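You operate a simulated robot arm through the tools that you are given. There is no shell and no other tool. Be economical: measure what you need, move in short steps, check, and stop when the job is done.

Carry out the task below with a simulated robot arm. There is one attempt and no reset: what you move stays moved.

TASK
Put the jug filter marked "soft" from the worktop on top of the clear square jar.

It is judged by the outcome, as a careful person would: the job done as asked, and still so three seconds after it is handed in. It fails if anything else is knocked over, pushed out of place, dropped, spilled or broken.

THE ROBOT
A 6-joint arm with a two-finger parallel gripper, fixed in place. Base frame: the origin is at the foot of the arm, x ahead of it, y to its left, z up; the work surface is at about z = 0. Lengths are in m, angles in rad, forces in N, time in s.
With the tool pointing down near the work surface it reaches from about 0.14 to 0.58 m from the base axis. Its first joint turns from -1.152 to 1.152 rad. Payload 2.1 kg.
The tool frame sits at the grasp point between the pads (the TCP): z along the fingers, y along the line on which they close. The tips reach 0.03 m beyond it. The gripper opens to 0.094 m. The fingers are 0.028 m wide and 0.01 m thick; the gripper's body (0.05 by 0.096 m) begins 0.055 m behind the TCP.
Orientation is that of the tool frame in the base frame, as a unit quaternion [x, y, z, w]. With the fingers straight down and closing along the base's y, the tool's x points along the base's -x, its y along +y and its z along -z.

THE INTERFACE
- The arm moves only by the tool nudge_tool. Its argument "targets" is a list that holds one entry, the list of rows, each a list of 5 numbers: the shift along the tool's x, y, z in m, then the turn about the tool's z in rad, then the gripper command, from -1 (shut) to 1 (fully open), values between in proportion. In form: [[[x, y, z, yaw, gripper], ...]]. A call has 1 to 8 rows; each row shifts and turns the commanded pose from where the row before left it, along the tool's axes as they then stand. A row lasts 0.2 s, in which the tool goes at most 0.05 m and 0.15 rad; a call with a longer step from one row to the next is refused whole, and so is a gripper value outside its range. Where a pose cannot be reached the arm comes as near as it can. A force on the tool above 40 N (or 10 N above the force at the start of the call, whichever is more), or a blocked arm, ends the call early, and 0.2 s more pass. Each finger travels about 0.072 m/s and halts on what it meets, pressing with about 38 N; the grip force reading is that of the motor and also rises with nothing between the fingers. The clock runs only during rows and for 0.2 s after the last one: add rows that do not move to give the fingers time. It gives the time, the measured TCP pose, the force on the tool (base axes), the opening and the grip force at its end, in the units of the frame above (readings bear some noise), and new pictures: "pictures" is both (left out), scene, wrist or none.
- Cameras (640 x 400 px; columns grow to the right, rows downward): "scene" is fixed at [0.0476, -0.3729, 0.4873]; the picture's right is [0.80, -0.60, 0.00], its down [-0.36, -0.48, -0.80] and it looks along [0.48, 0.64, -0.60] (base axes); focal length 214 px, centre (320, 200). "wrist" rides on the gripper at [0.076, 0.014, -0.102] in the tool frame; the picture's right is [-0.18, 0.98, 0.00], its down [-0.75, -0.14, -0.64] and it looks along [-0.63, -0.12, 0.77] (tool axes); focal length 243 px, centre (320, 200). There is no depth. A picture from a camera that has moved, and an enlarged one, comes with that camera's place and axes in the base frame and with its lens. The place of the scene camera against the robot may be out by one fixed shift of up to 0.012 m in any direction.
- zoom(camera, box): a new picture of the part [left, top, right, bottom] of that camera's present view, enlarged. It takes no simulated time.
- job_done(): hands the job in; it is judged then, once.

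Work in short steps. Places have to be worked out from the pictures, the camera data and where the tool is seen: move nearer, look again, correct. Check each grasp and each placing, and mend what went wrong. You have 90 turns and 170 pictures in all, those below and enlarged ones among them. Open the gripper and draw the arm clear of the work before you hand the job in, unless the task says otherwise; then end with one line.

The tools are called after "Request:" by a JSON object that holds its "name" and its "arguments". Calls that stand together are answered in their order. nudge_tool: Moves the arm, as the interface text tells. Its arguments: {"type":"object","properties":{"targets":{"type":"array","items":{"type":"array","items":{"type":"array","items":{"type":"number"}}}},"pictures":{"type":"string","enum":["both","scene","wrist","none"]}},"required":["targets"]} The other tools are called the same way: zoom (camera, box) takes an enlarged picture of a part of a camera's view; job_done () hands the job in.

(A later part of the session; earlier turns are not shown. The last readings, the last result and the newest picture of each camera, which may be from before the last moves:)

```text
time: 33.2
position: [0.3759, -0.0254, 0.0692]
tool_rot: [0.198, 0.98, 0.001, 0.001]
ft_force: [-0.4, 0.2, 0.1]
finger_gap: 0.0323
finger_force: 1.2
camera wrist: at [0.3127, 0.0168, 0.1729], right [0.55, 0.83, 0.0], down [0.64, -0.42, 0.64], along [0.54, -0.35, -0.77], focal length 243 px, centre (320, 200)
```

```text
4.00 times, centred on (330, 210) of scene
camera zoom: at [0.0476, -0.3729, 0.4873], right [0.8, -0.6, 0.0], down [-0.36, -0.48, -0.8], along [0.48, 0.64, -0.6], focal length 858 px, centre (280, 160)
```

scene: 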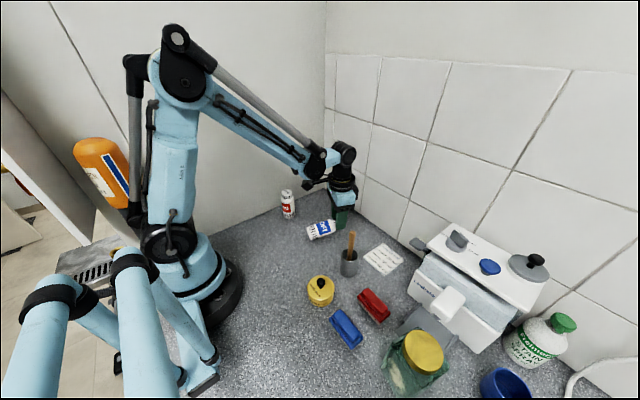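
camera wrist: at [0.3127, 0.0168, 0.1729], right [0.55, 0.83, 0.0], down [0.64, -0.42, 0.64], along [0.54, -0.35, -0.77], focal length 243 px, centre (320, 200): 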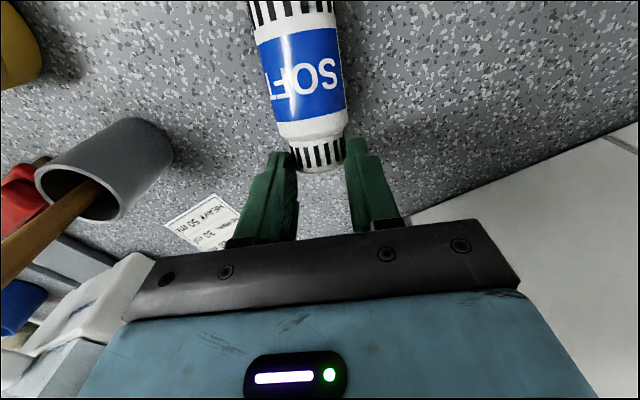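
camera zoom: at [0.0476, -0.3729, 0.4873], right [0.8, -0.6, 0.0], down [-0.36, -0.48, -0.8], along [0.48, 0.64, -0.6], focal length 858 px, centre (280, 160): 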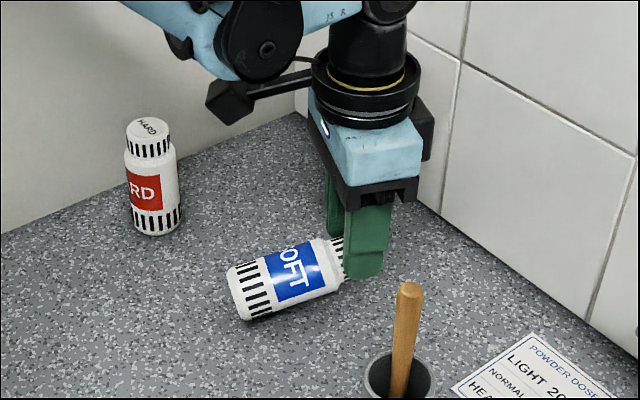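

It works: the base stays down and the cartridge pivots, now at about 22°. I'll continue along the tipping arc with the same light grip.

Request:
{"name": "nudge_tool", "arguments": {"targets": [[[0.007, 0, -0.008, 0, -0.33], [0.0073, 0, -0.0075, 0, -0.33], [0.0094, 0, -0.0062, 0, -0.33], [0.0094, 0, -0.0058, 0, -0.33], [0, 0, 0, 0, -0.33]]]}}

Request:
{"name": "zoom", "arguments": {"camera": "scene", "box": [280, 160, 380, 260]}}

```text
time: 34.4
position: [0.346, -0.0142, 0.0986]
tool_rot: [0.198, 0.98, 0.001, 0.0]
ft_force: [-0.5, 0.8, 0.1]
finger_gap: 0.0318
finger_force: 0.1
camera wrist: at [0.2821, 0.0291, 0.201], right [0.55, 0.83, 0.0], down [0.64, -0.42, 0.64], along [0.54, -0.35, -0.77], focal length 243 px, centre (320, 200)
```

scene: 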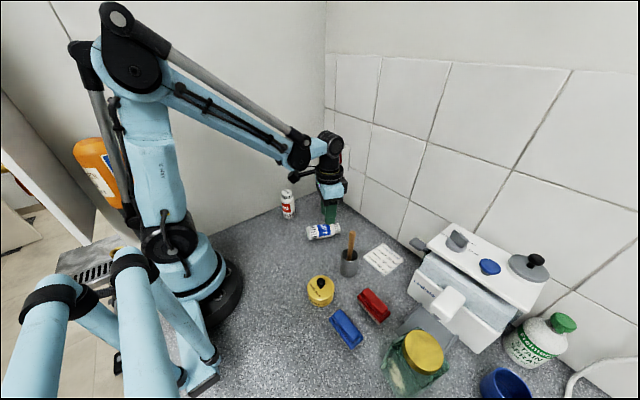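
wrist: 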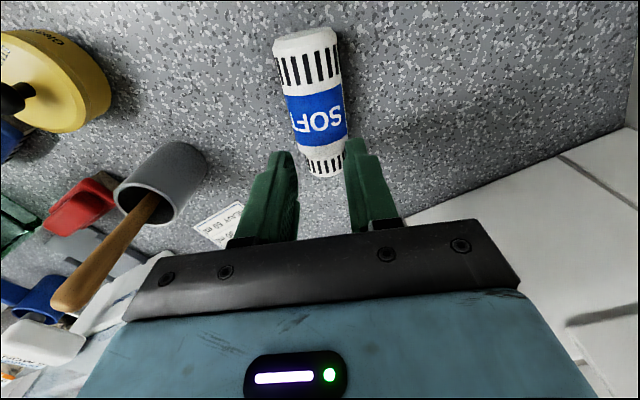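

```text
4.00 times, centred on (330, 210) of scene
camera zoom: at [0.0476, -0.3729, 0.4873], right [0.8, -0.6, 0.0], down [-0.36, -0.48, -0.8], along [0.48, 0.64, -0.6], focal length 858 px, centre (280, 160)
```

zoom: 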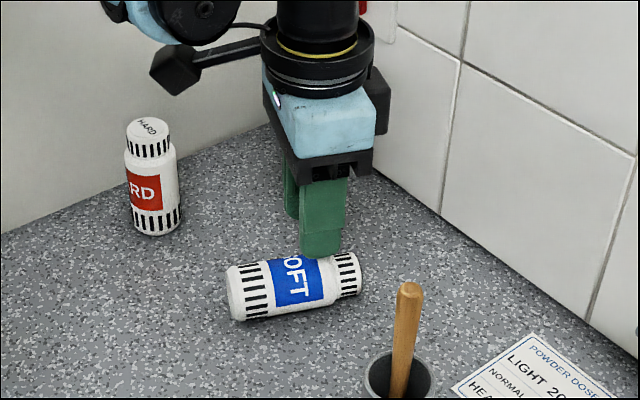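

It slipped out of the light grip partway and lies down again at the same open spot. I'll open, measure it, and retry with slightly more force.

Request:
{"name": "nudge_tool", "arguments": {"targets": [[[0, 0, -0.02, 0, 0.1], [0, 0, 0, 0, 0.1], [0, 0, 0, 0, 0.1]]], "pictures": "wrist"}}

Request:
{"name": "zoom", "arguments": {"camera": "wrist", "box": [240, 0, 400, 180]}}

```text
time: 35.2
position: [0.3462, -0.015, 0.118]
tool_rot: [0.199, 0.98, 0.001, 0.0]
ft_force: [-1.0, -0.8, 0.1]
finger_gap: 0.0517
finger_force: 0.1
camera wrist: at [0.2827, 0.0279, 0.2217], right [0.55, 0.83, 0.0], down [0.64, -0.42, 0.64], along [0.54, -0.35, -0.77], focal length 243 px, centre (320, 200)
```

wrist: 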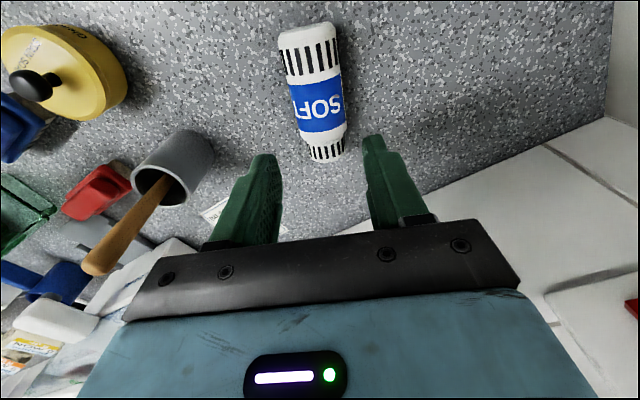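

```text
2.22 times, centred on (320, 90) of wrist
camera zoom: at [0.2827, 0.0279, 0.2217], right [0.55, 0.83, 0.0], down [0.64, -0.42, 0.64], along [0.54, -0.35, -0.77], focal length 539 px, centre (320, 444)
```

zoom: 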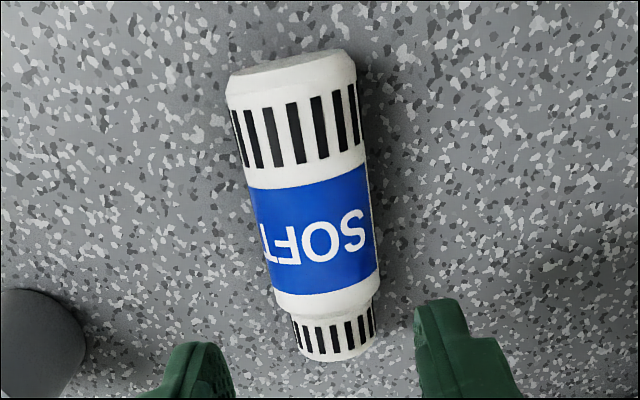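

The cartridge is again at a clean spot, with its axis from (0.296, 0.010) to (0.384, -0.029), matching my yaw. I'll go to the cap centre at (0.373, -0.024), lower a bit deeper, and find the contact.

Request:
{"name": "nudge_tool", "arguments": {"targets": [[[-0.014, 0.0012, 0.01, 0, 0.1], [-0.014, 0.0012, 0.02, 0, 0.1], [0, 0, 0.025, 0, 0.1], [0, 0, 0.02, 0, 0.1], [0, 0, 0.009, 0, 0.1], [0, 0, 0, 0, -0.2], [0, 0, 0, 0, -0.345], [0, 0, 0, 0, -0.345]]], "pictures": "wrist"}}

```text
time: 37.0
position: [0.3737, -0.0227, 0.0325]
tool_rot: [0.199, 0.98, 0.001, 0.0]
ft_force: [-0.6, -0.5, 0.7]
finger_gap: 0.0317
finger_force: 25.2
camera wrist: at [0.3093, 0.021, 0.1358], right [0.55, 0.83, 0.0], down [0.64, -0.42, 0.64], along [0.54, -0.35, -0.77], focal length 243 px, centre (320, 200)
```

wrist: 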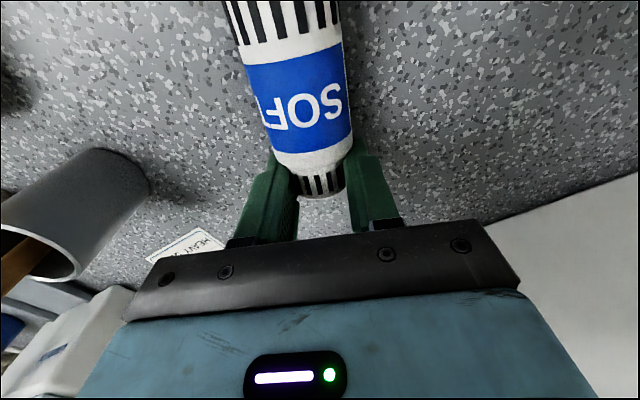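

The grip is 25 N, deeper on the cap. I'll lift 20 mm to see whether it pivots or lifts rigidly.

Request:
{"name": "nudge_tool", "arguments": {"targets": [[[0.002, 0, -0.01, 0, -0.343], [0.003, 0, -0.01, 0, -0.343], [0, 0, 0, 0, -0.343]]], "pictures": "wrist"}}

Request:
{"name": "zoom", "arguments": {"camera": "scene", "box": [280, 160, 380, 260]}}

```text
time: 37.8
position: [0.3687, -0.0204, 0.0553]
tool_rot: [0.198, 0.98, 0.001, 0.0]
ft_force: [-1.1, 0.2, -1.4]
finger_gap: 0.0321
finger_force: 0.9
camera wrist: at [0.3048, 0.023, 0.1574], right [0.55, 0.83, 0.0], down [0.64, -0.42, 0.64], along [0.54, -0.35, -0.77], focal length 243 px, centre (320, 200)
```

wrist: 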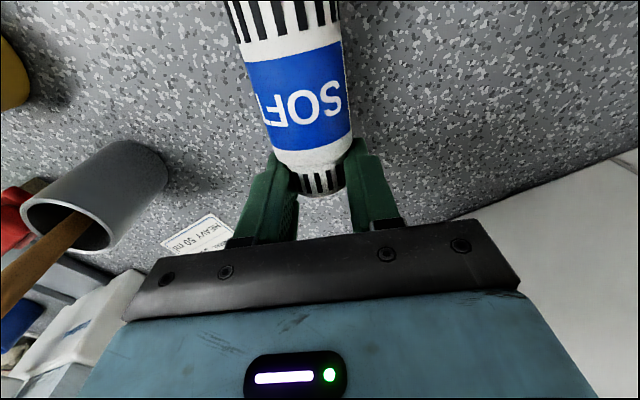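

```text
4.00 times, centred on (330, 210) of scene
camera zoom: at [0.0476, -0.3729, 0.4873], right [0.8, -0.6, 0.0], down [-0.36, -0.48, -0.8], along [0.48, 0.64, -0.6], focal length 858 px, centre (280, 160)
```

zoom: 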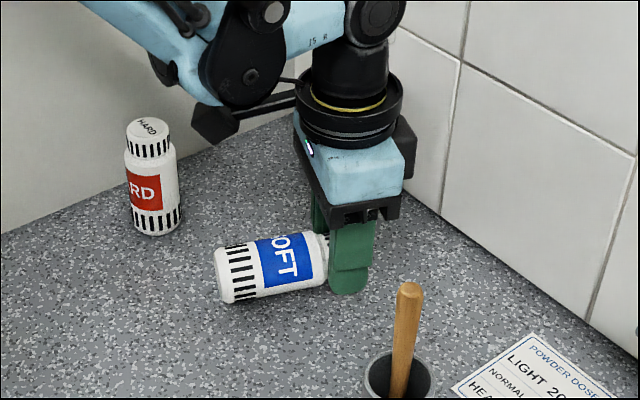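

It lifted nearly horizontally, held by friction at a very low force. I'll firm up the grip, raise a little more, then ease it in tiny steps so the base end swings down onto the counter.

Request:
{"name": "nudge_tool", "arguments": {"targets": [[[0, 0, 0, 0, -0.36], [0, 0, -0.01, 0, -0.36], [0, 0, -0.01, 0, -0.36], [0, 0, 0, 0, -0.345], [0, 0, 0, 0, -0.343], [0, 0, 0, 0, -0.342]]], "pictures": "wrist"}}

Request:
{"name": "nudge_tool", "arguments": {"targets": [[[0, 0, 0, 0, -0.341], [0, 0, 0, 0, -0.34], [0, 0, 0, 0, -0.339], [0, 0, 0, 0, -0.338]]], "pictures": "wrist"}}

```text
time: 39.2
position: [0.3695, -0.0195, 0.074]
tool_rot: [0.199, 0.98, 0.001, 0.0]
ft_force: [-0.5, -0.5, 0.5]
finger_gap: 0.0324
finger_force: 6.4
camera wrist: at [0.3046, 0.0228, 0.1766], right [0.55, 0.83, 0.0], down [0.64, -0.42, 0.64], along [0.54, -0.35, -0.77], focal length 243 px, centre (320, 200)
```

wrist: 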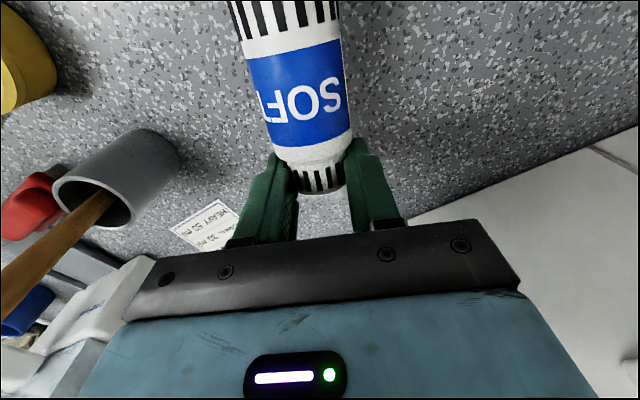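

```text
time: 40.2
position: [0.3677, -0.0211, 0.0736]
tool_rot: [0.199, 0.98, 0.001, 0.001]
ft_force: [0.3, 0.0, 0.1]
finger_gap: 0.0322
finger_force: 1.5
camera wrist: at [0.3046, 0.0228, 0.1766], right [0.55, 0.83, 0.0], down [0.64, -0.42, 0.64], along [0.54, -0.35, -0.77], focal length 243 px, centre (320, 200)
```

wrist: 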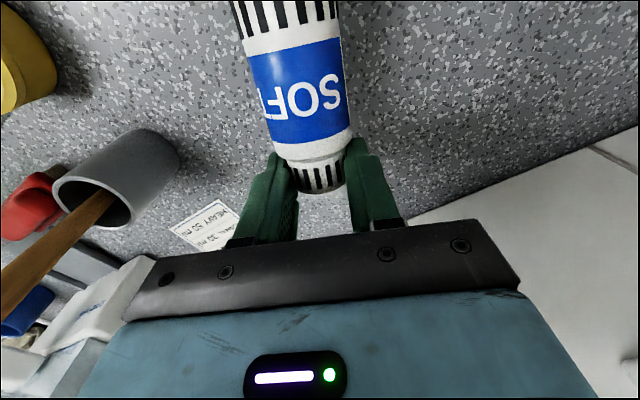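

It has begun to rotate without dropping. I'll hold at this grip and ease slightly more.

Request:
{"name": "nudge_tool", "arguments": {"targets": [[[0, 0, 0, 0, -0.338], [0, 0, 0, 0, -0.338], [0, 0, 0, 0, -0.338], [0, 0, 0, 0, -0.338]]], "pictures": "wrist"}}

Request:
{"name": "nudge_tool", "arguments": {"targets": [[[0, 0, 0, 0, -0.337], [0, 0, 0, 0, -0.337], [0, 0, 0, 0, -0.336], [0, 0, 0, 0, -0.336]]], "pictures": "wrist"}}

```text
time: 41.2
position: [0.3678, -0.0207, 0.0726]
tool_rot: [0.198, 0.98, 0.001, 0.0]
ft_force: [0.4, 0.0, -0.1]
finger_gap: 0.0322
finger_force: 1.3
camera wrist: at [0.3046, 0.0228, 0.1766], right [0.55, 0.83, 0.0], down [0.64, -0.42, 0.64], along [0.54, -0.35, -0.77], focal length 243 px, centre (320, 200)
```

wrist: 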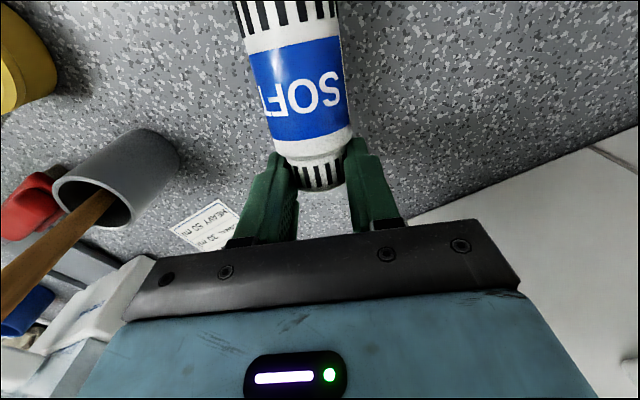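

```text
time: 42.2
position: [0.3687, -0.0198, 0.0735]
tool_rot: [0.198, 0.98, 0.001, 0.001]
ft_force: [0.7, -0.2, 0.8]
finger_gap: 0.0325
finger_force: 1.8
camera wrist: at [0.3046, 0.0228, 0.1766], right [0.55, 0.83, 0.0], down [0.64, -0.42, 0.64], along [0.54, -0.35, -0.77], focal length 243 px, centre (320, 200)
```

wrist: 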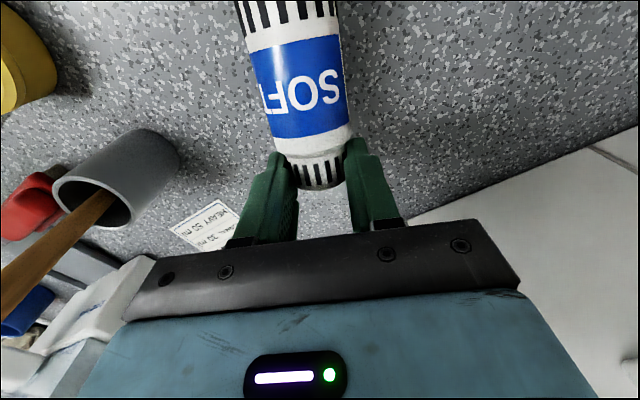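

The base end is slowly creeping down. I'll wait longer at this grip and check from the side.

Request:
{"name": "nudge_tool", "arguments": {"targets": [[[0, 0, 0, 0, -0.336], [0, 0, 0, 0, -0.336], [0, 0, 0, 0, -0.336], [0, 0, 0, 0, -0.336], [0, 0, 0, 0, -0.335], [0, 0, 0, 0, -0.335], [0, 0, 0, 0, -0.335], [0, 0, 0, 0, -0.335]]], "pictures": "wrist"}}

Request:
{"name": "zoom", "arguments": {"camera": "scene", "box": [280, 160, 380, 260]}}

```text
time: 44.0
position: [0.3681, -0.0205, 0.0729]
tool_rot: [0.199, 0.98, 0.001, 0.001]
ft_force: [-0.9, 0.4, -0.2]
finger_gap: 0.0324
finger_force: 11.6
camera wrist: at [0.3046, 0.0228, 0.1766], right [0.55, 0.83, 0.0], down [0.64, -0.42, 0.64], along [0.54, -0.35, -0.77], focal length 243 px, centre (320, 200)
```

wrist: 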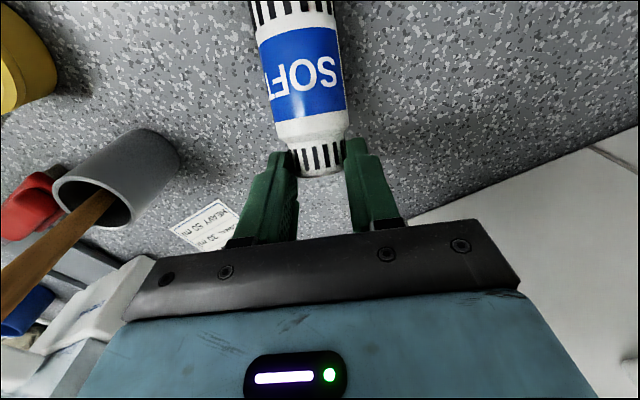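

```text
4.00 times, centred on (330, 210) of scene
camera zoom: at [0.0476, -0.3729, 0.4873], right [0.8, -0.6, 0.0], down [-0.36, -0.48, -0.8], along [0.48, 0.64, -0.6], focal length 858 px, centre (280, 160)
```

zoom: 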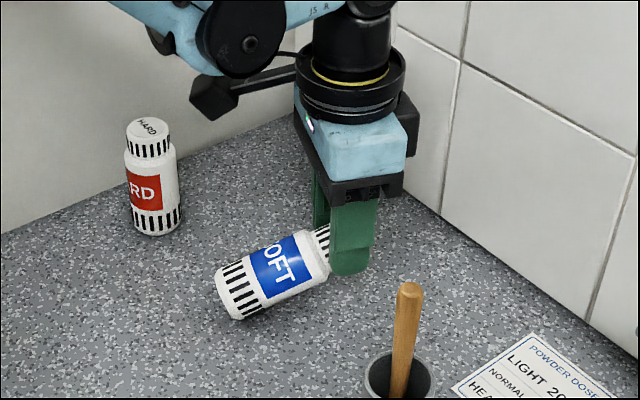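

It's tilted about 30° with the base touching the counter. I'll firm up, raise 20 mm, ease again and wait.

Request:
{"name": "nudge_tool", "arguments": {"targets": [[[0, 0, 0, 0, -0.37], [0, 0, 0, 0, -0.37], [0, 0, -0.01, 0, -0.37], [0, 0, -0.01, 0, -0.37], [0, 0, 0, 0, -0.345], [0, 0, 0, 0, -0.34], [0, 0, 0, 0, -0.338], [0, 0, 0, 0, -0.337]]], "pictures": "wrist"}}

Request:
{"name": "nudge_tool", "arguments": {"targets": [[[0, 0, 0, 0, -0.337], [0, 0, 0, 0, -0.336], [0, 0, 0, 0, -0.336], [0, 0, 0, 0, -0.336], [0, 0, 0, 0, -0.336], [0, 0, 0, 0, -0.336]]], "pictures": "wrist"}}

Request:
{"name": "zoom", "arguments": {"camera": "scene", "box": [280, 160, 380, 260]}}

```text
time: 45.8
position: [0.3686, -0.02, 0.0938]
tool_rot: [0.199, 0.98, 0.001, 0.001]
ft_force: [0.5, -0.3, 0.0]
finger_gap: 0.032
finger_force: 31.4
camera wrist: at [0.3046, 0.0225, 0.1966], right [0.55, 0.83, 0.0], down [0.64, -0.42, 0.64], along [0.54, -0.35, -0.77], focal length 243 px, centre (320, 200)
```

wrist: 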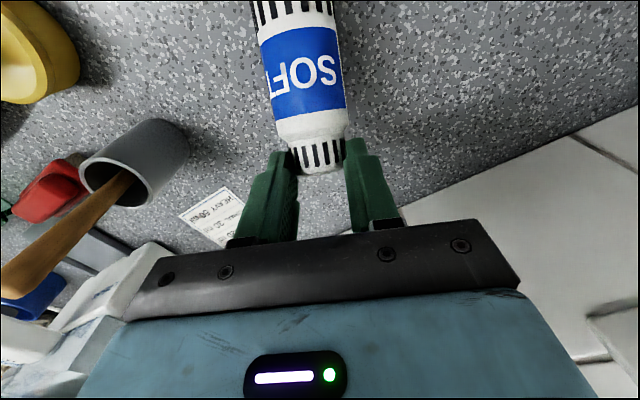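

```text
time: 47.2
position: [0.3688, -0.0216, 0.0936]
tool_rot: [0.198, 0.98, 0.001, 0.001]
ft_force: [-0.6, -0.5, -0.3]
finger_gap: 0.0318
finger_force: 18.5
camera wrist: at [0.3046, 0.0225, 0.1966], right [0.55, 0.83, 0.0], down [0.64, -0.42, 0.64], along [0.54, -0.35, -0.77], focal length 243 px, centre (320, 200)
```

wrist: 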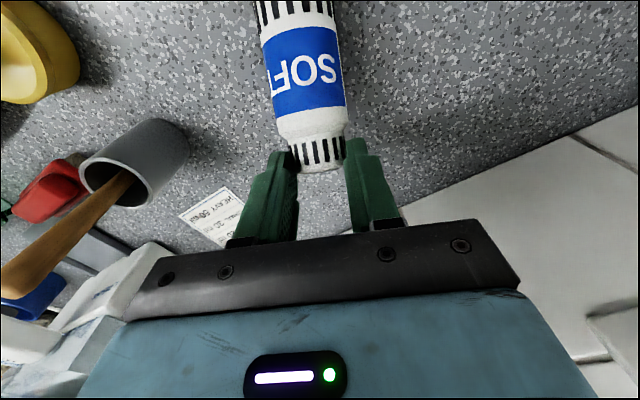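

```text
4.00 times, centred on (330, 210) of scene
camera zoom: at [0.0476, -0.3729, 0.4873], right [0.8, -0.6, 0.0], down [-0.36, -0.48, -0.8], along [0.48, 0.64, -0.6], focal length 858 px, centre (280, 160)
```

zoom: 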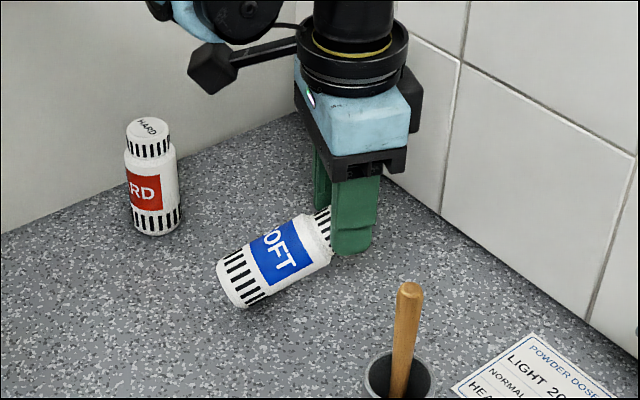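

It's about 40° tilted and held. The grip is still 18 N, so I'll ease it further.

Request:
{"name": "nudge_tool", "arguments": {"targets": [[[0, 0, 0, 0, -0.335], [0, 0, 0, 0, -0.334], [0, 0, 0, 0, -0.333], [0, 0, 0, 0, -0.333], [0, 0, 0, 0, -0.333]]], "pictures": "wrist"}}

Request:
{"name": "nudge_tool", "arguments": {"targets": [[[0, 0, 0, 0, -0.332], [0, 0, 0, 0, -0.332], [0, 0, 0, 0, -0.331], [0, 0, 0, 0, -0.331]]], "pictures": "wrist"}}

```text
time: 48.4
position: [0.3678, -0.0206, 0.0932]
tool_rot: [0.198, 0.98, 0.001, 0.0]
ft_force: [0.4, 0.2, 0.5]
finger_gap: 0.0322
finger_force: 0.8
camera wrist: at [0.3046, 0.0225, 0.1966], right [0.55, 0.83, 0.0], down [0.64, -0.42, 0.64], along [0.54, -0.35, -0.77], focal length 243 px, centre (320, 200)
```

wrist: 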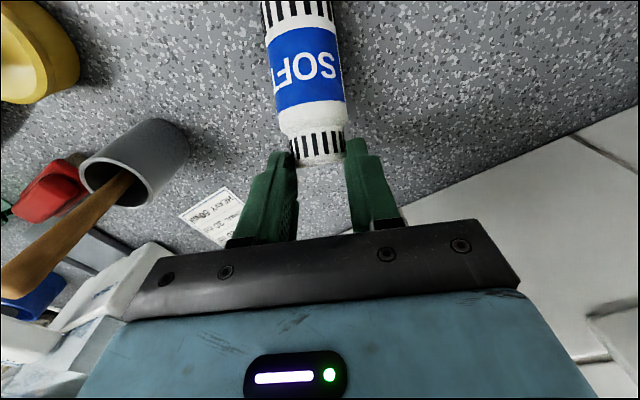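

```text
time: 49.4
position: [0.3687, -0.0206, 0.0943]
tool_rot: [0.199, 0.98, 0.001, 0.001]
ft_force: [-0.4, 0.0, 0.5]
finger_gap: 0.0323
finger_force: 0.4
camera wrist: at [0.3046, 0.0225, 0.1966], right [0.55, 0.83, 0.0], down [0.64, -0.42, 0.64], along [0.54, -0.35, -0.77], focal length 243 px, centre (320, 200)
```

wrist: 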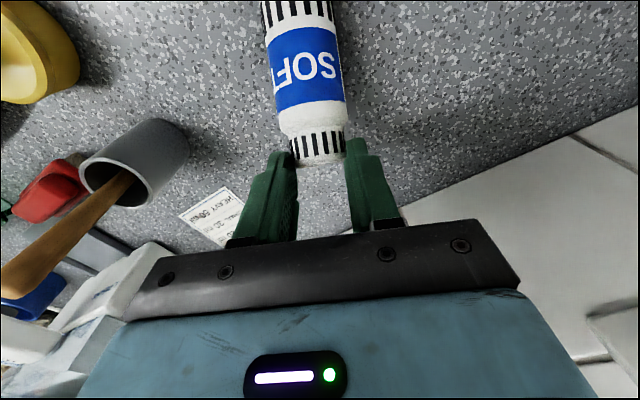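

It has shifted a little in the pads, so I'll check from the side.

Request:
{"name": "zoom", "arguments": {"camera": "scene", "box": [300, 175, 370, 245]}}

```text
5.71 times, centred on (335, 210) of scene
camera zoom: at [0.0476, -0.3729, 0.4873], right [0.8, -0.6, 0.0], down [-0.36, -0.48, -0.8], along [0.48, 0.64, -0.6], focal length 1226 px, centre (234, 143)
```

zoom: 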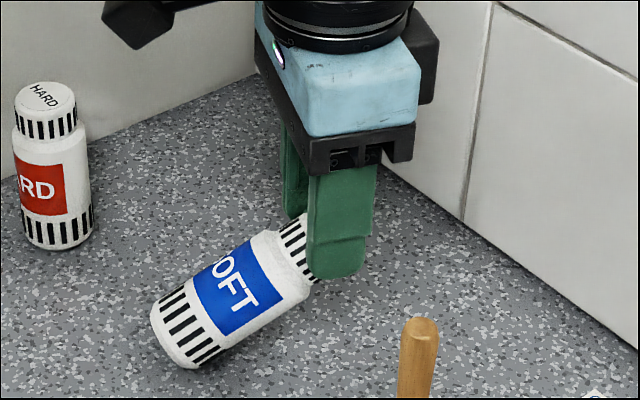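

It's tilted about 42°. I'll firm up, raise again by 15 mm and ease once more.

Request:
{"name": "nudge_tool", "arguments": {"targets": [[[0, 0, 0, 0, -0.37], [0, 0, 0, 0, -0.37], [0, 0, -0.008, 0, -0.37], [0, 0, -0.01, 0, -0.37], [0, 0, 0, 0, -0.345], [0, 0, 0, 0, -0.338], [0, 0, 0, 0, -0.336]]], "pictures": "none"}}

Request:
{"name": "zoom", "arguments": {"camera": "scene", "box": [300, 175, 370, 245]}}

Request:
{"name": "nudge_tool", "arguments": {"targets": [[[0, 0, 0, 0, -0.335], [0, 0, 0, 0, -0.335], [0, 0, 0, 0, -0.334], [0, 0, 0, 0, -0.334]]], "pictures": "none"}}

Request:
{"name": "zoom", "arguments": {"camera": "scene", "box": [300, 175, 370, 245]}}

```text
time: 51.0
position: [0.3692, -0.0207, 0.1103]
tool_rot: [0.199, 0.98, 0.001, 0.0]
ft_force: [-0.1, -1.2, 0.0]
finger_gap: 0.032
finger_force: 18.6
```

```text
5.71 times, centred on (335, 210) of scene
camera zoom: at [0.0476, -0.3729, 0.4873], right [0.8, -0.6, 0.0], down [-0.36, -0.48, -0.8], along [0.48, 0.64, -0.6], focal length 1226 px, centre (234, 143)
```

zoom: 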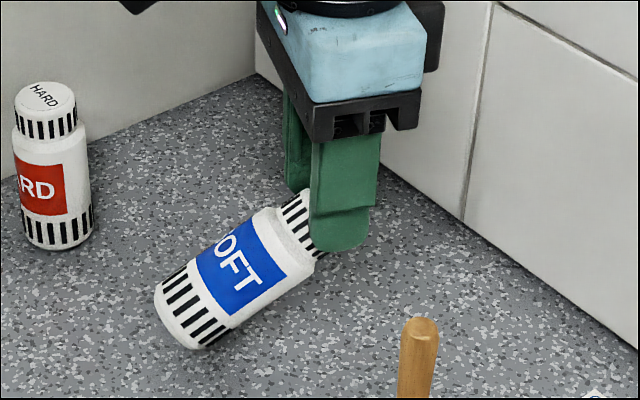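

```text
time: 52.0
position: [0.3679, -0.0208, 0.1121]
tool_rot: [0.198, 0.98, 0.001, 0.0]
ft_force: [0.5, -0.6, 0.1]
finger_gap: 0.0315
finger_force: 0.1
```

```text
5.71 times, centred on (335, 210) of scene
camera zoom: at [0.0476, -0.3729, 0.4873], right [0.8, -0.6, 0.0], down [-0.36, -0.48, -0.8], along [0.48, 0.64, -0.6], focal length 1226 px, centre (234, 143)
```

zoom: 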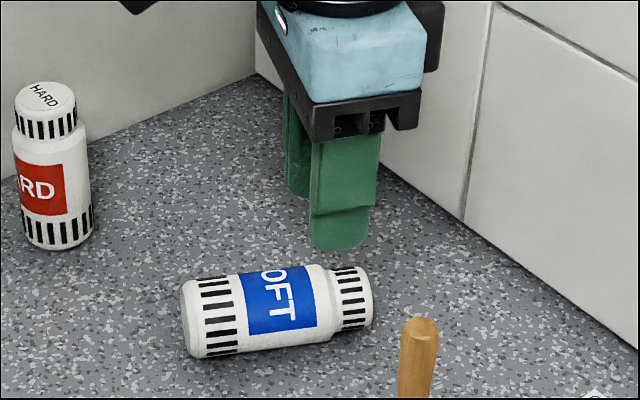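

It dropped out as the pad overlap shrank after the base touched the counter. Next try: seat the pads fully on the cap, raise enough for a full hang first, then ease and let it creep round in the air just above the counter. I'll measure it again first.

Request:
{"name": "nudge_tool", "arguments": {"targets": [[[0, 0, -0.01, 0, 0.1], [0, 0, 0, 0, 0.1], [0, 0, 0, 0, 0.1]]], "pictures": "none"}}

Request:
{"name": "zoom", "arguments": {"camera": "wrist", "box": [240, 0, 400, 180]}}

```text
time: 52.8
position: [0.3689, -0.0204, 0.1216]
tool_rot: [0.199, 0.98, 0.001, 0.001]
ft_force: [-0.7, 0.0, 0.5]
finger_gap: 0.0513
finger_force: 0.1
```

```text
2.22 times, centred on (320, 90) of wrist
camera zoom: at [0.3049, 0.0224, 0.2242], right [0.55, 0.83, 0.0], down [0.64, -0.42, 0.64], along [0.54, -0.35, -0.77], focal length 539 px, centre (320, 444)
```

zoom: 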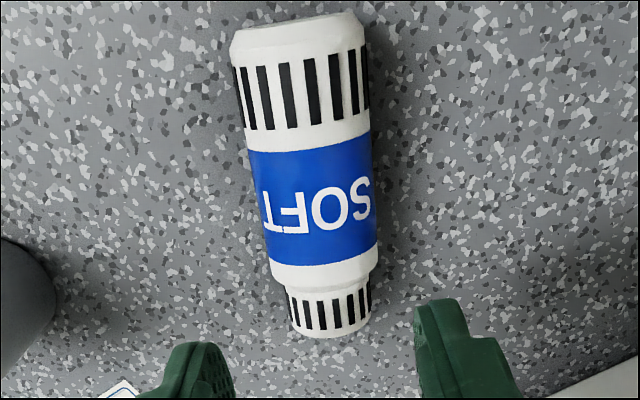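

I'll go to the cap centre at (0.386, -0.025) with a small yaw correction, grip firmly, and raise to z≈0.105.

Request:
{"name": "nudge_tool", "arguments": {"targets": [[[-0.0088, 0.001, 0.02, 0, 0.1], [-0.0088, 0.001, 0.03, 0, 0.1], [0, 0, 0.02, 0.05, 0.1], [0, 0, 0.018, 0, 0.1], [0, 0, 0, 0, 0.1], [0, 0, 0, 0, -0.25], [0, 0, 0, 0, -0.37], [0, 0, 0, 0, -0.37]]], "pictures": "wrist"}}

Request:
{"name": "nudge_tool", "arguments": {"targets": [[[0, 0, -0.01, 0, -0.37], [0, 0, -0.02, 0, -0.37], [0, 0, -0.02, 0, -0.37], [0, 0, -0.02, 0, -0.37], [0, 0, -0.006, 0, -0.37], [0, 0, 0, 0, -0.355], [0, 0, 0, 0, -0.345]]], "pictures": "wrist"}}

```text
time: 54.6
position: [0.3863, -0.0264, 0.0326]
tool_rot: [0.224, 0.975, 0.001, 0.0]
ft_force: [0.2, -0.2, -0.8]
finger_gap: 0.0315
finger_force: 38.1
camera wrist: at [0.3238, 0.0191, 0.1356], right [0.59, 0.81, 0.0], down [0.62, -0.46, 0.64], along [0.52, -0.38, -0.77], focal length 243 px, centre (320, 200)
```

wrist: 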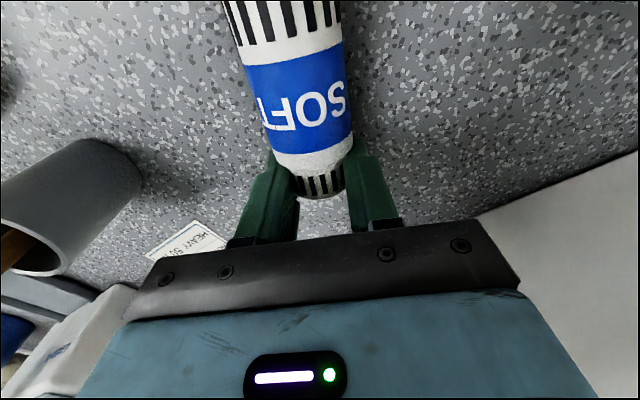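

```text
time: 56.2
position: [0.3842, -0.0259, 0.1093]
tool_rot: [0.224, 0.975, 0.001, 0.0]
ft_force: [0.1, -0.1, 0.6]
finger_gap: 0.0322
finger_force: 12.5
camera wrist: at [0.3231, 0.0204, 0.2116], right [0.59, 0.81, 0.0], down [0.62, -0.46, 0.64], along [0.52, -0.38, -0.77], focal length 243 px, centre (320, 200)
```

wrist: 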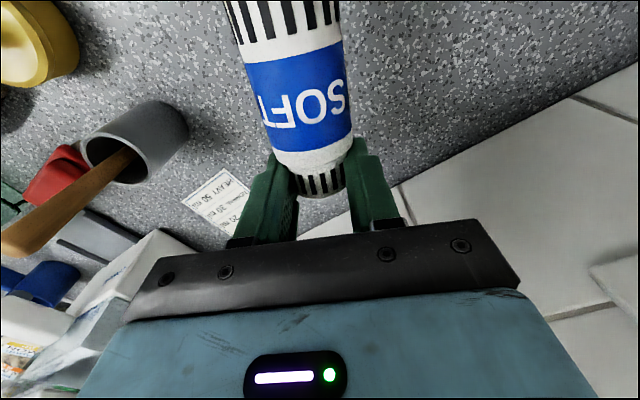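

It is rigid at 12 N. I'll ease in small steps and wait.

Request:
{"name": "nudge_tool", "arguments": {"targets": [[[0, 0, 0, 0, -0.343], [0, 0, 0, 0, -0.342], [0, 0, 0, 0, -0.341], [0, 0, 0, 0, -0.34], [0, 0, 0, 0, -0.34], [0, 0, 0, 0, -0.34]]], "pictures": "wrist"}}

Request:
{"name": "nudge_tool", "arguments": {"targets": [[[0, 0, 0, 0, -0.339], [0, 0, 0, 0, -0.339], [0, 0, 0, 0, -0.339], [0, 0, 0, 0, -0.339], [0, 0, 0, 0, -0.339], [0, 0, 0, 0, -0.339]]], "pictures": "wrist"}}

```text
time: 57.6
position: [0.3847, -0.0259, 0.1075]
tool_rot: [0.224, 0.975, 0.001, 0.0]
ft_force: [0.2, -0.2, -0.5]
finger_gap: 0.0321
finger_force: 1.2
camera wrist: at [0.3231, 0.0204, 0.2115], right [0.59, 0.81, 0.0], down [0.62, -0.46, 0.64], along [0.52, -0.38, -0.77], focal length 243 px, centre (320, 200)
```

wrist: 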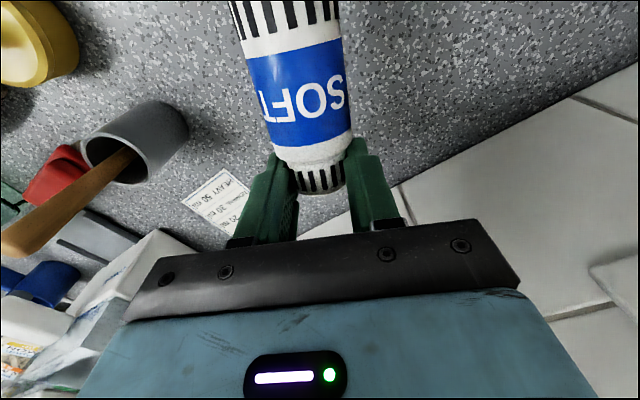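

```text
time: 59.0
position: [0.3847, -0.0257, 0.1081]
tool_rot: [0.223, 0.975, 0.001, 0.0]
ft_force: [0.5, 0.0, 0.1]
finger_gap: 0.032
finger_force: 12.4
camera wrist: at [0.3231, 0.0204, 0.2115], right [0.59, 0.81, 0.0], down [0.62, -0.46, 0.64], along [0.52, -0.38, -0.77], focal length 243 px, centre (320, 200)
```

wrist: 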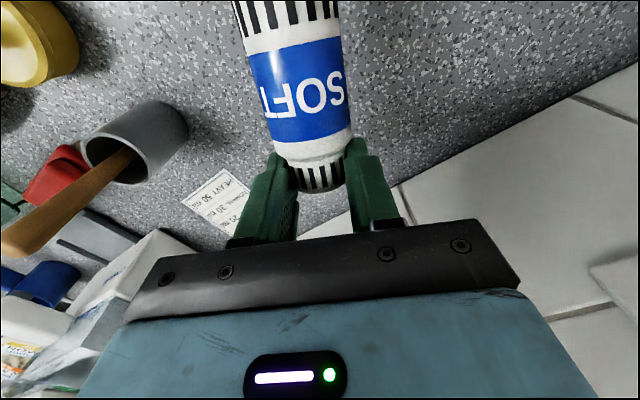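

It rotates a few degrees with each easing pulse and then re-grips. I'll repeat small dithered pulses.

Request:
{"name": "nudge_tool", "arguments": {"targets": [[[0, 0, 0, 0, -0.338], [0, 0, 0, 0, -0.34], [0, 0, 0, 0, -0.338], [0, 0, 0, 0, -0.34], [0, 0, 0, 0, -0.338], [0, 0, 0, 0, -0.34], [0, 0, 0, 0, -0.338], [0, 0, 0, 0, -0.34]]], "pictures": "wrist"}}

Request:
{"name": "zoom", "arguments": {"camera": "scene", "box": [300, 165, 370, 235]}}

```text
time: 60.8
position: [0.3851, -0.0256, 0.1085]
tool_rot: [0.223, 0.975, 0.001, 0.0]
ft_force: [-0.2, 0.0, -0.1]
finger_gap: 0.0322
finger_force: 12.5
camera wrist: at [0.3231, 0.0204, 0.2115], right [0.59, 0.81, 0.0], down [0.62, -0.46, 0.64], along [0.52, -0.38, -0.77], focal length 243 px, centre (320, 200)
```

wrist: 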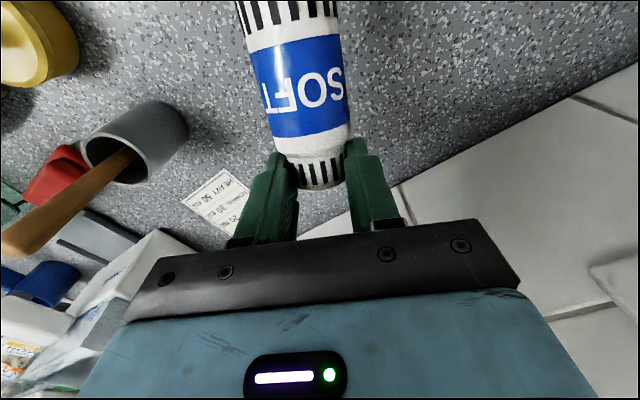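

```text
5.71 times, centred on (335, 200) of scene
camera zoom: at [0.0476, -0.3729, 0.4873], right [0.8, -0.6, 0.0], down [-0.36, -0.48, -0.8], along [0.48, 0.64, -0.6], focal length 1226 px, centre (234, 200)
```

zoom: 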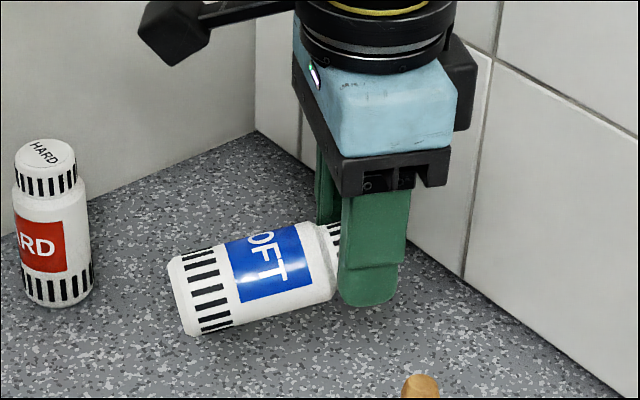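

Tilt is progressing with the cap still well seated. I'll continue with slightly larger pulses.

Request:
{"name": "nudge_tool", "arguments": {"targets": [[[0, 0, 0, 0, -0.337], [0, 0, 0, 0, -0.34], [0, 0, 0, 0, -0.337], [0, 0, 0, 0, -0.34], [0, 0, 0, 0, -0.337], [0, 0, 0, 0, -0.34], [0, 0, 0, 0, -0.337], [0, 0, 0, 0, -0.34]]], "pictures": "none"}}

Request:
{"name": "zoom", "arguments": {"camera": "scene", "box": [300, 165, 370, 235]}}

Request:
{"name": "nudge_tool", "arguments": {"targets": [[[0, 0, 0, 0, -0.337], [0, 0, 0, 0, -0.34], [0, 0, 0, 0, -0.337], [0, 0, 0, 0, -0.34], [0, 0, 0, 0, -0.337], [0, 0, 0, 0, -0.34], [0, 0, 0, 0, -0.337], [0, 0, 0, 0, -0.34]]], "pictures": "none"}}

Request:
{"name": "zoom", "arguments": {"camera": "scene", "box": [300, 165, 370, 235]}}

```text
time: 62.6
position: [0.3853, -0.0247, 0.1079]
tool_rot: [0.224, 0.975, 0.001, 0.0]
ft_force: [-0.1, -0.4, -0.1]
finger_gap: 0.0317
finger_force: 31.3
```

```text
5.71 times, centred on (335, 200) of scene
camera zoom: at [0.0476, -0.3729, 0.4873], right [0.8, -0.6, 0.0], down [-0.36, -0.48, -0.8], along [0.48, 0.64, -0.6], focal length 1226 px, centre (234, 200)
```

zoom: 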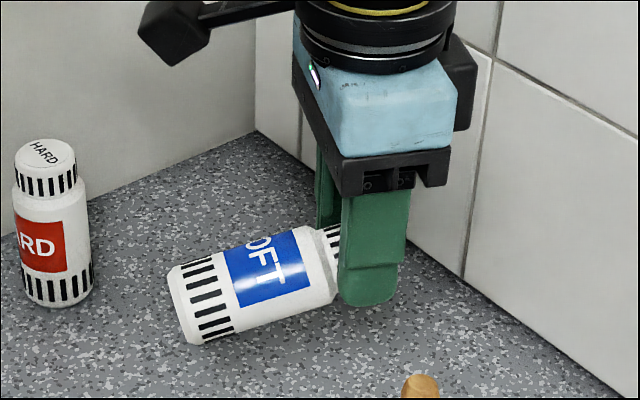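

```text
time: 64.4
position: [0.3844, -0.0251, 0.1081]
tool_rot: [0.223, 0.975, 0.002, 0.001]
ft_force: [0.2, 0.5, -0.6]
finger_gap: 0.0319
finger_force: 37.2
```

```text
5.71 times, centred on (335, 200) of scene
camera zoom: at [0.0476, -0.3729, 0.4873], right [0.8, -0.6, 0.0], down [-0.36, -0.48, -0.8], along [0.48, 0.64, -0.6], focal length 1226 px, centre (234, 200)
```

zoom: 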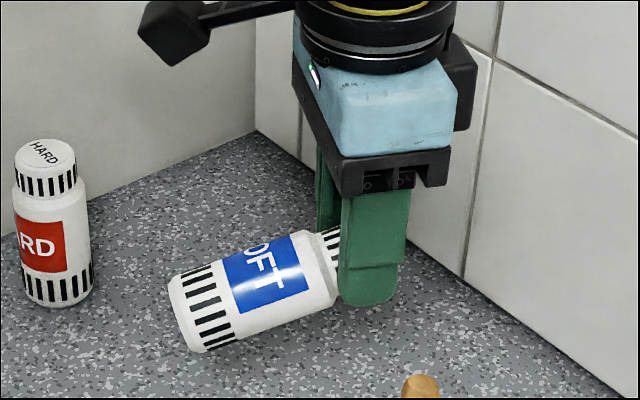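

It's rotating about 4° per call with the force rising, so I'll shift the pulse range a bit more open.

Request:
{"name": "nudge_tool", "arguments": {"targets": [[[0, 0, 0, 0, -0.335], [0, 0, 0, 0, -0.338], [0, 0, 0, 0, -0.334], [0, 0, 0, 0, -0.337], [0, 0, 0, 0, -0.334], [0, 0, 0, 0, -0.337], [0, 0, 0, 0, -0.334], [0, 0, 0, 0, -0.338]]], "pictures": "none"}}

Request:
{"name": "zoom", "arguments": {"camera": "scene", "box": [300, 165, 370, 235]}}

Request:
{"name": "nudge_tool", "arguments": {"targets": [[[0, 0, 0, 0, -0.334], [0, 0, 0, 0, -0.337], [0, 0, 0, 0, -0.333], [0, 0, 0, 0, -0.337], [0, 0, 0, 0, -0.333], [0, 0, 0, 0, -0.337], [0, 0, 0, 0, -0.333], [0, 0, 0, 0, -0.338]]], "pictures": "none"}}

Request:
{"name": "zoom", "arguments": {"camera": "scene", "box": [300, 165, 370, 235]}}

```text
time: 66.2
position: [0.3843, -0.026, 0.1081]
tool_rot: [0.224, 0.975, 0.001, 0.0]
ft_force: [0.3, 1.1, -0.4]
finger_gap: 0.0322
finger_force: 1.4
```

```text
5.71 times, centred on (335, 200) of scene
camera zoom: at [0.0476, -0.3729, 0.4873], right [0.8, -0.6, 0.0], down [-0.36, -0.48, -0.8], along [0.48, 0.64, -0.6], focal length 1226 px, centre (234, 200)
```

zoom: 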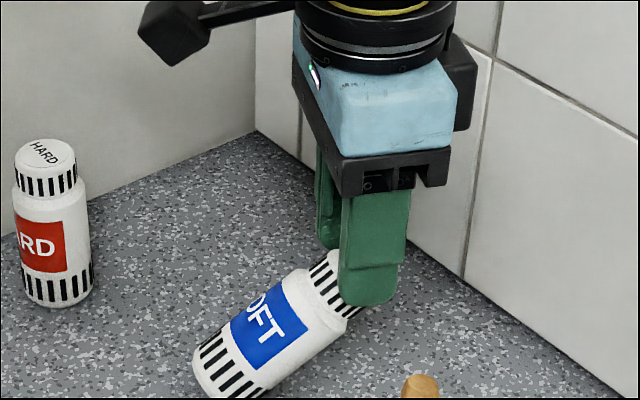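

```text
time: 68.0
position: [0.3845, -0.0265, 0.1074]
tool_rot: [0.223, 0.975, 0.001, 0.0]
ft_force: [0.5, -0.8, 0.7]
finger_gap: 0.0322
finger_force: 1.2
```

```text
5.71 times, centred on (335, 200) of scene
camera zoom: at [0.0476, -0.3729, 0.4873], right [0.8, -0.6, 0.0], down [-0.36, -0.48, -0.8], along [0.48, 0.64, -0.6], focal length 1226 px, centre (234, 200)
```

zoom: 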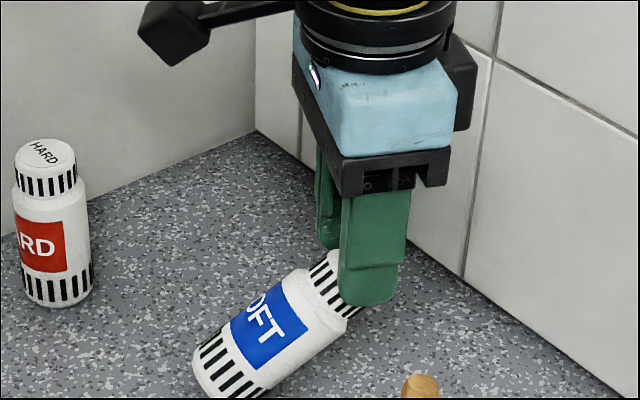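

It is at about 45° with the base on the counter and the cap's end in the fingertips. I'll firm up, raise it clear, and inspect the seating.

Request:
{"name": "nudge_tool", "arguments": {"targets": [[[0, 0, 0, 0, -0.36], [0, 0, 0, 0, -0.38], [0, 0, 0, 0, -0.38], [0, 0, -0.01, 0, -0.38], [0, 0, -0.01, 0, -0.38], [0, 0, -0.01, 0, -0.38], [0, 0, 0, 0, -0.38]]], "pictures": "wrist"}}

Request:
{"name": "zoom", "arguments": {"camera": "scene", "box": [300, 155, 370, 225]}}

```text
time: 69.6
position: [0.3842, -0.0266, 0.1399]
tool_rot: [0.223, 0.975, 0.001, 0.001]
ft_force: [-0.6, -0.2, -1.7]
finger_gap: 0.0313
finger_force: 38.0
camera wrist: at [0.3234, 0.0201, 0.2424], right [0.59, 0.81, 0.0], down [0.62, -0.46, 0.64], along [0.52, -0.38, -0.77], focal length 243 px, centre (320, 200)
```

wrist: 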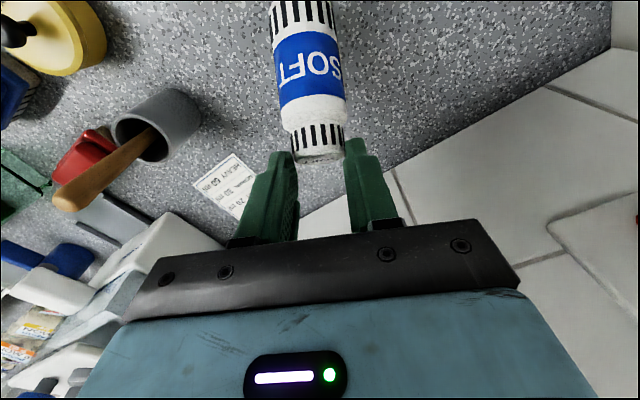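

```text
5.71 times, centred on (335, 190) of scene
camera zoom: at [0.0476, -0.3729, 0.4873], right [0.8, -0.6, 0.0], down [-0.36, -0.48, -0.8], along [0.48, 0.64, -0.6], focal length 1226 px, centre (234, 257)
```

zoom: 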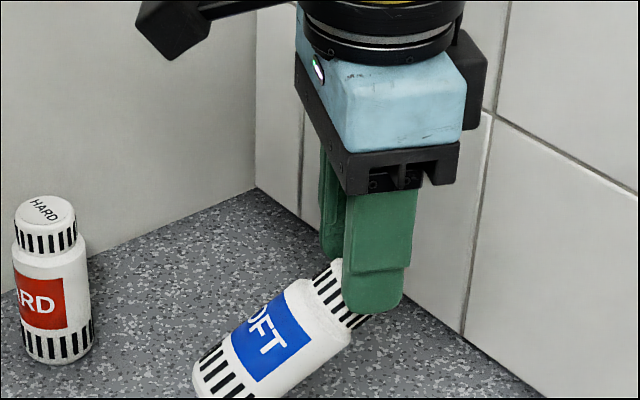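

It's firmly held at about 50°, clear of the counter. I'll resume fine easing pulses.

Request:
{"name": "nudge_tool", "arguments": {"targets": [[[0, 0, 0, 0, -0.345], [0, 0, 0, 0, -0.34], [0, 0, 0, 0, -0.338], [0, 0, 0, 0, -0.34], [0, 0, 0, 0, -0.337], [0, 0, 0, 0, -0.34], [0, 0, 0, 0, -0.337], [0, 0, 0, 0, -0.34]]], "pictures": "none"}}

Request:
{"name": "zoom", "arguments": {"camera": "scene", "box": [300, 155, 370, 225]}}

Request:
{"name": "nudge_tool", "arguments": {"targets": [[[0, 0, 0, 0, -0.337], [0, 0, 0, 0, -0.34], [0, 0, 0, 0, -0.337], [0, 0, 0, 0, -0.34], [0, 0, 0, 0, -0.336], [0, 0, 0, 0, -0.34], [0, 0, 0, 0, -0.336], [0, 0, 0, 0, -0.34]]], "pictures": "none"}}

Request:
{"name": "zoom", "arguments": {"camera": "scene", "box": [300, 155, 370, 225]}}

```text
time: 71.4
position: [0.3851, -0.0268, 0.1388]
tool_rot: [0.223, 0.975, 0.0, 0.001]
ft_force: [0.2, -1.3, 0.6]
finger_gap: 0.0308
finger_force: 0.1
```

```text
5.71 times, centred on (335, 190) of scene
camera zoom: at [0.0476, -0.3729, 0.4873], right [0.8, -0.6, 0.0], down [-0.36, -0.48, -0.8], along [0.48, 0.64, -0.6], focal length 1226 px, centre (234, 257)
```

zoom: 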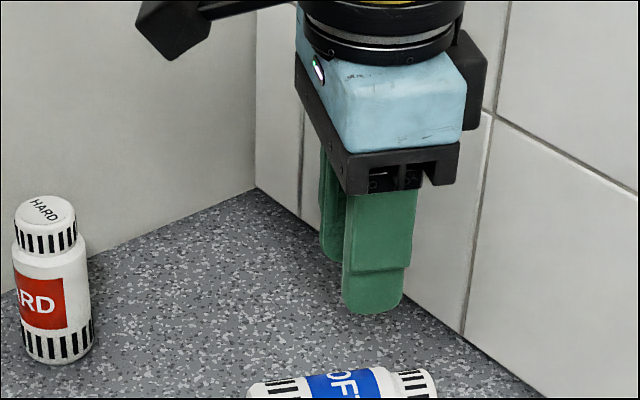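

```text
time: 73.2
position: [0.3851, -0.0267, 0.1397]
tool_rot: [0.223, 0.975, 0.001, 0.0]
ft_force: [0.6, -0.5, -0.2]
finger_gap: 0.0309
finger_force: 0.2
```

```text
5.71 times, centred on (335, 190) of scene
camera zoom: at [0.0476, -0.3729, 0.4873], right [0.8, -0.6, 0.0], down [-0.36, -0.48, -0.8], along [0.48, 0.64, -0.6], focal length 1226 px, centre (234, 257)
```

zoom: 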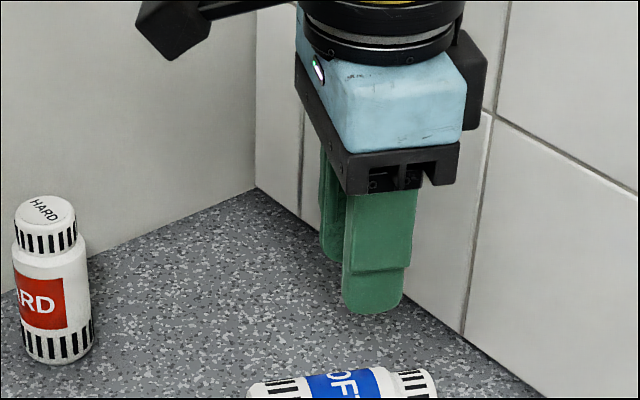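

It dropped again and lies in the same open area. A steady slow easing gave the best-controlled rotation, while pulsing pumped the force up. I'll re-measure and repeat with monotonic easing, well above the counter.

Request:
{"name": "nudge_tool", "arguments": {"targets": [[[0, 0, 0, 0, 0.1], [0, 0, 0, 0, 0.1]]], "pictures": "none"}}

Request:
{"name": "zoom", "arguments": {"camera": "wrist", "box": [240, 0, 400, 180]}}

```text
time: 73.8
position: [0.3843, -0.0254, 0.1394]
tool_rot: [0.223, 0.975, 0.001, 0.0]
ft_force: [0.0, 0.2, 1.0]
finger_gap: 0.0519
finger_force: 0.0
```

```text
2.22 times, centred on (320, 90) of wrist
camera zoom: at [0.3234, 0.0201, 0.2423], right [0.59, 0.81, 0.0], down [0.62, -0.46, 0.64], along [0.52, -0.38, -0.77], focal length 539 px, centre (320, 444)
```

zoom: 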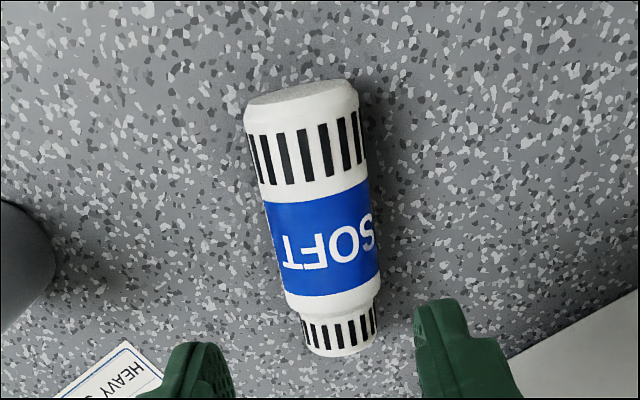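

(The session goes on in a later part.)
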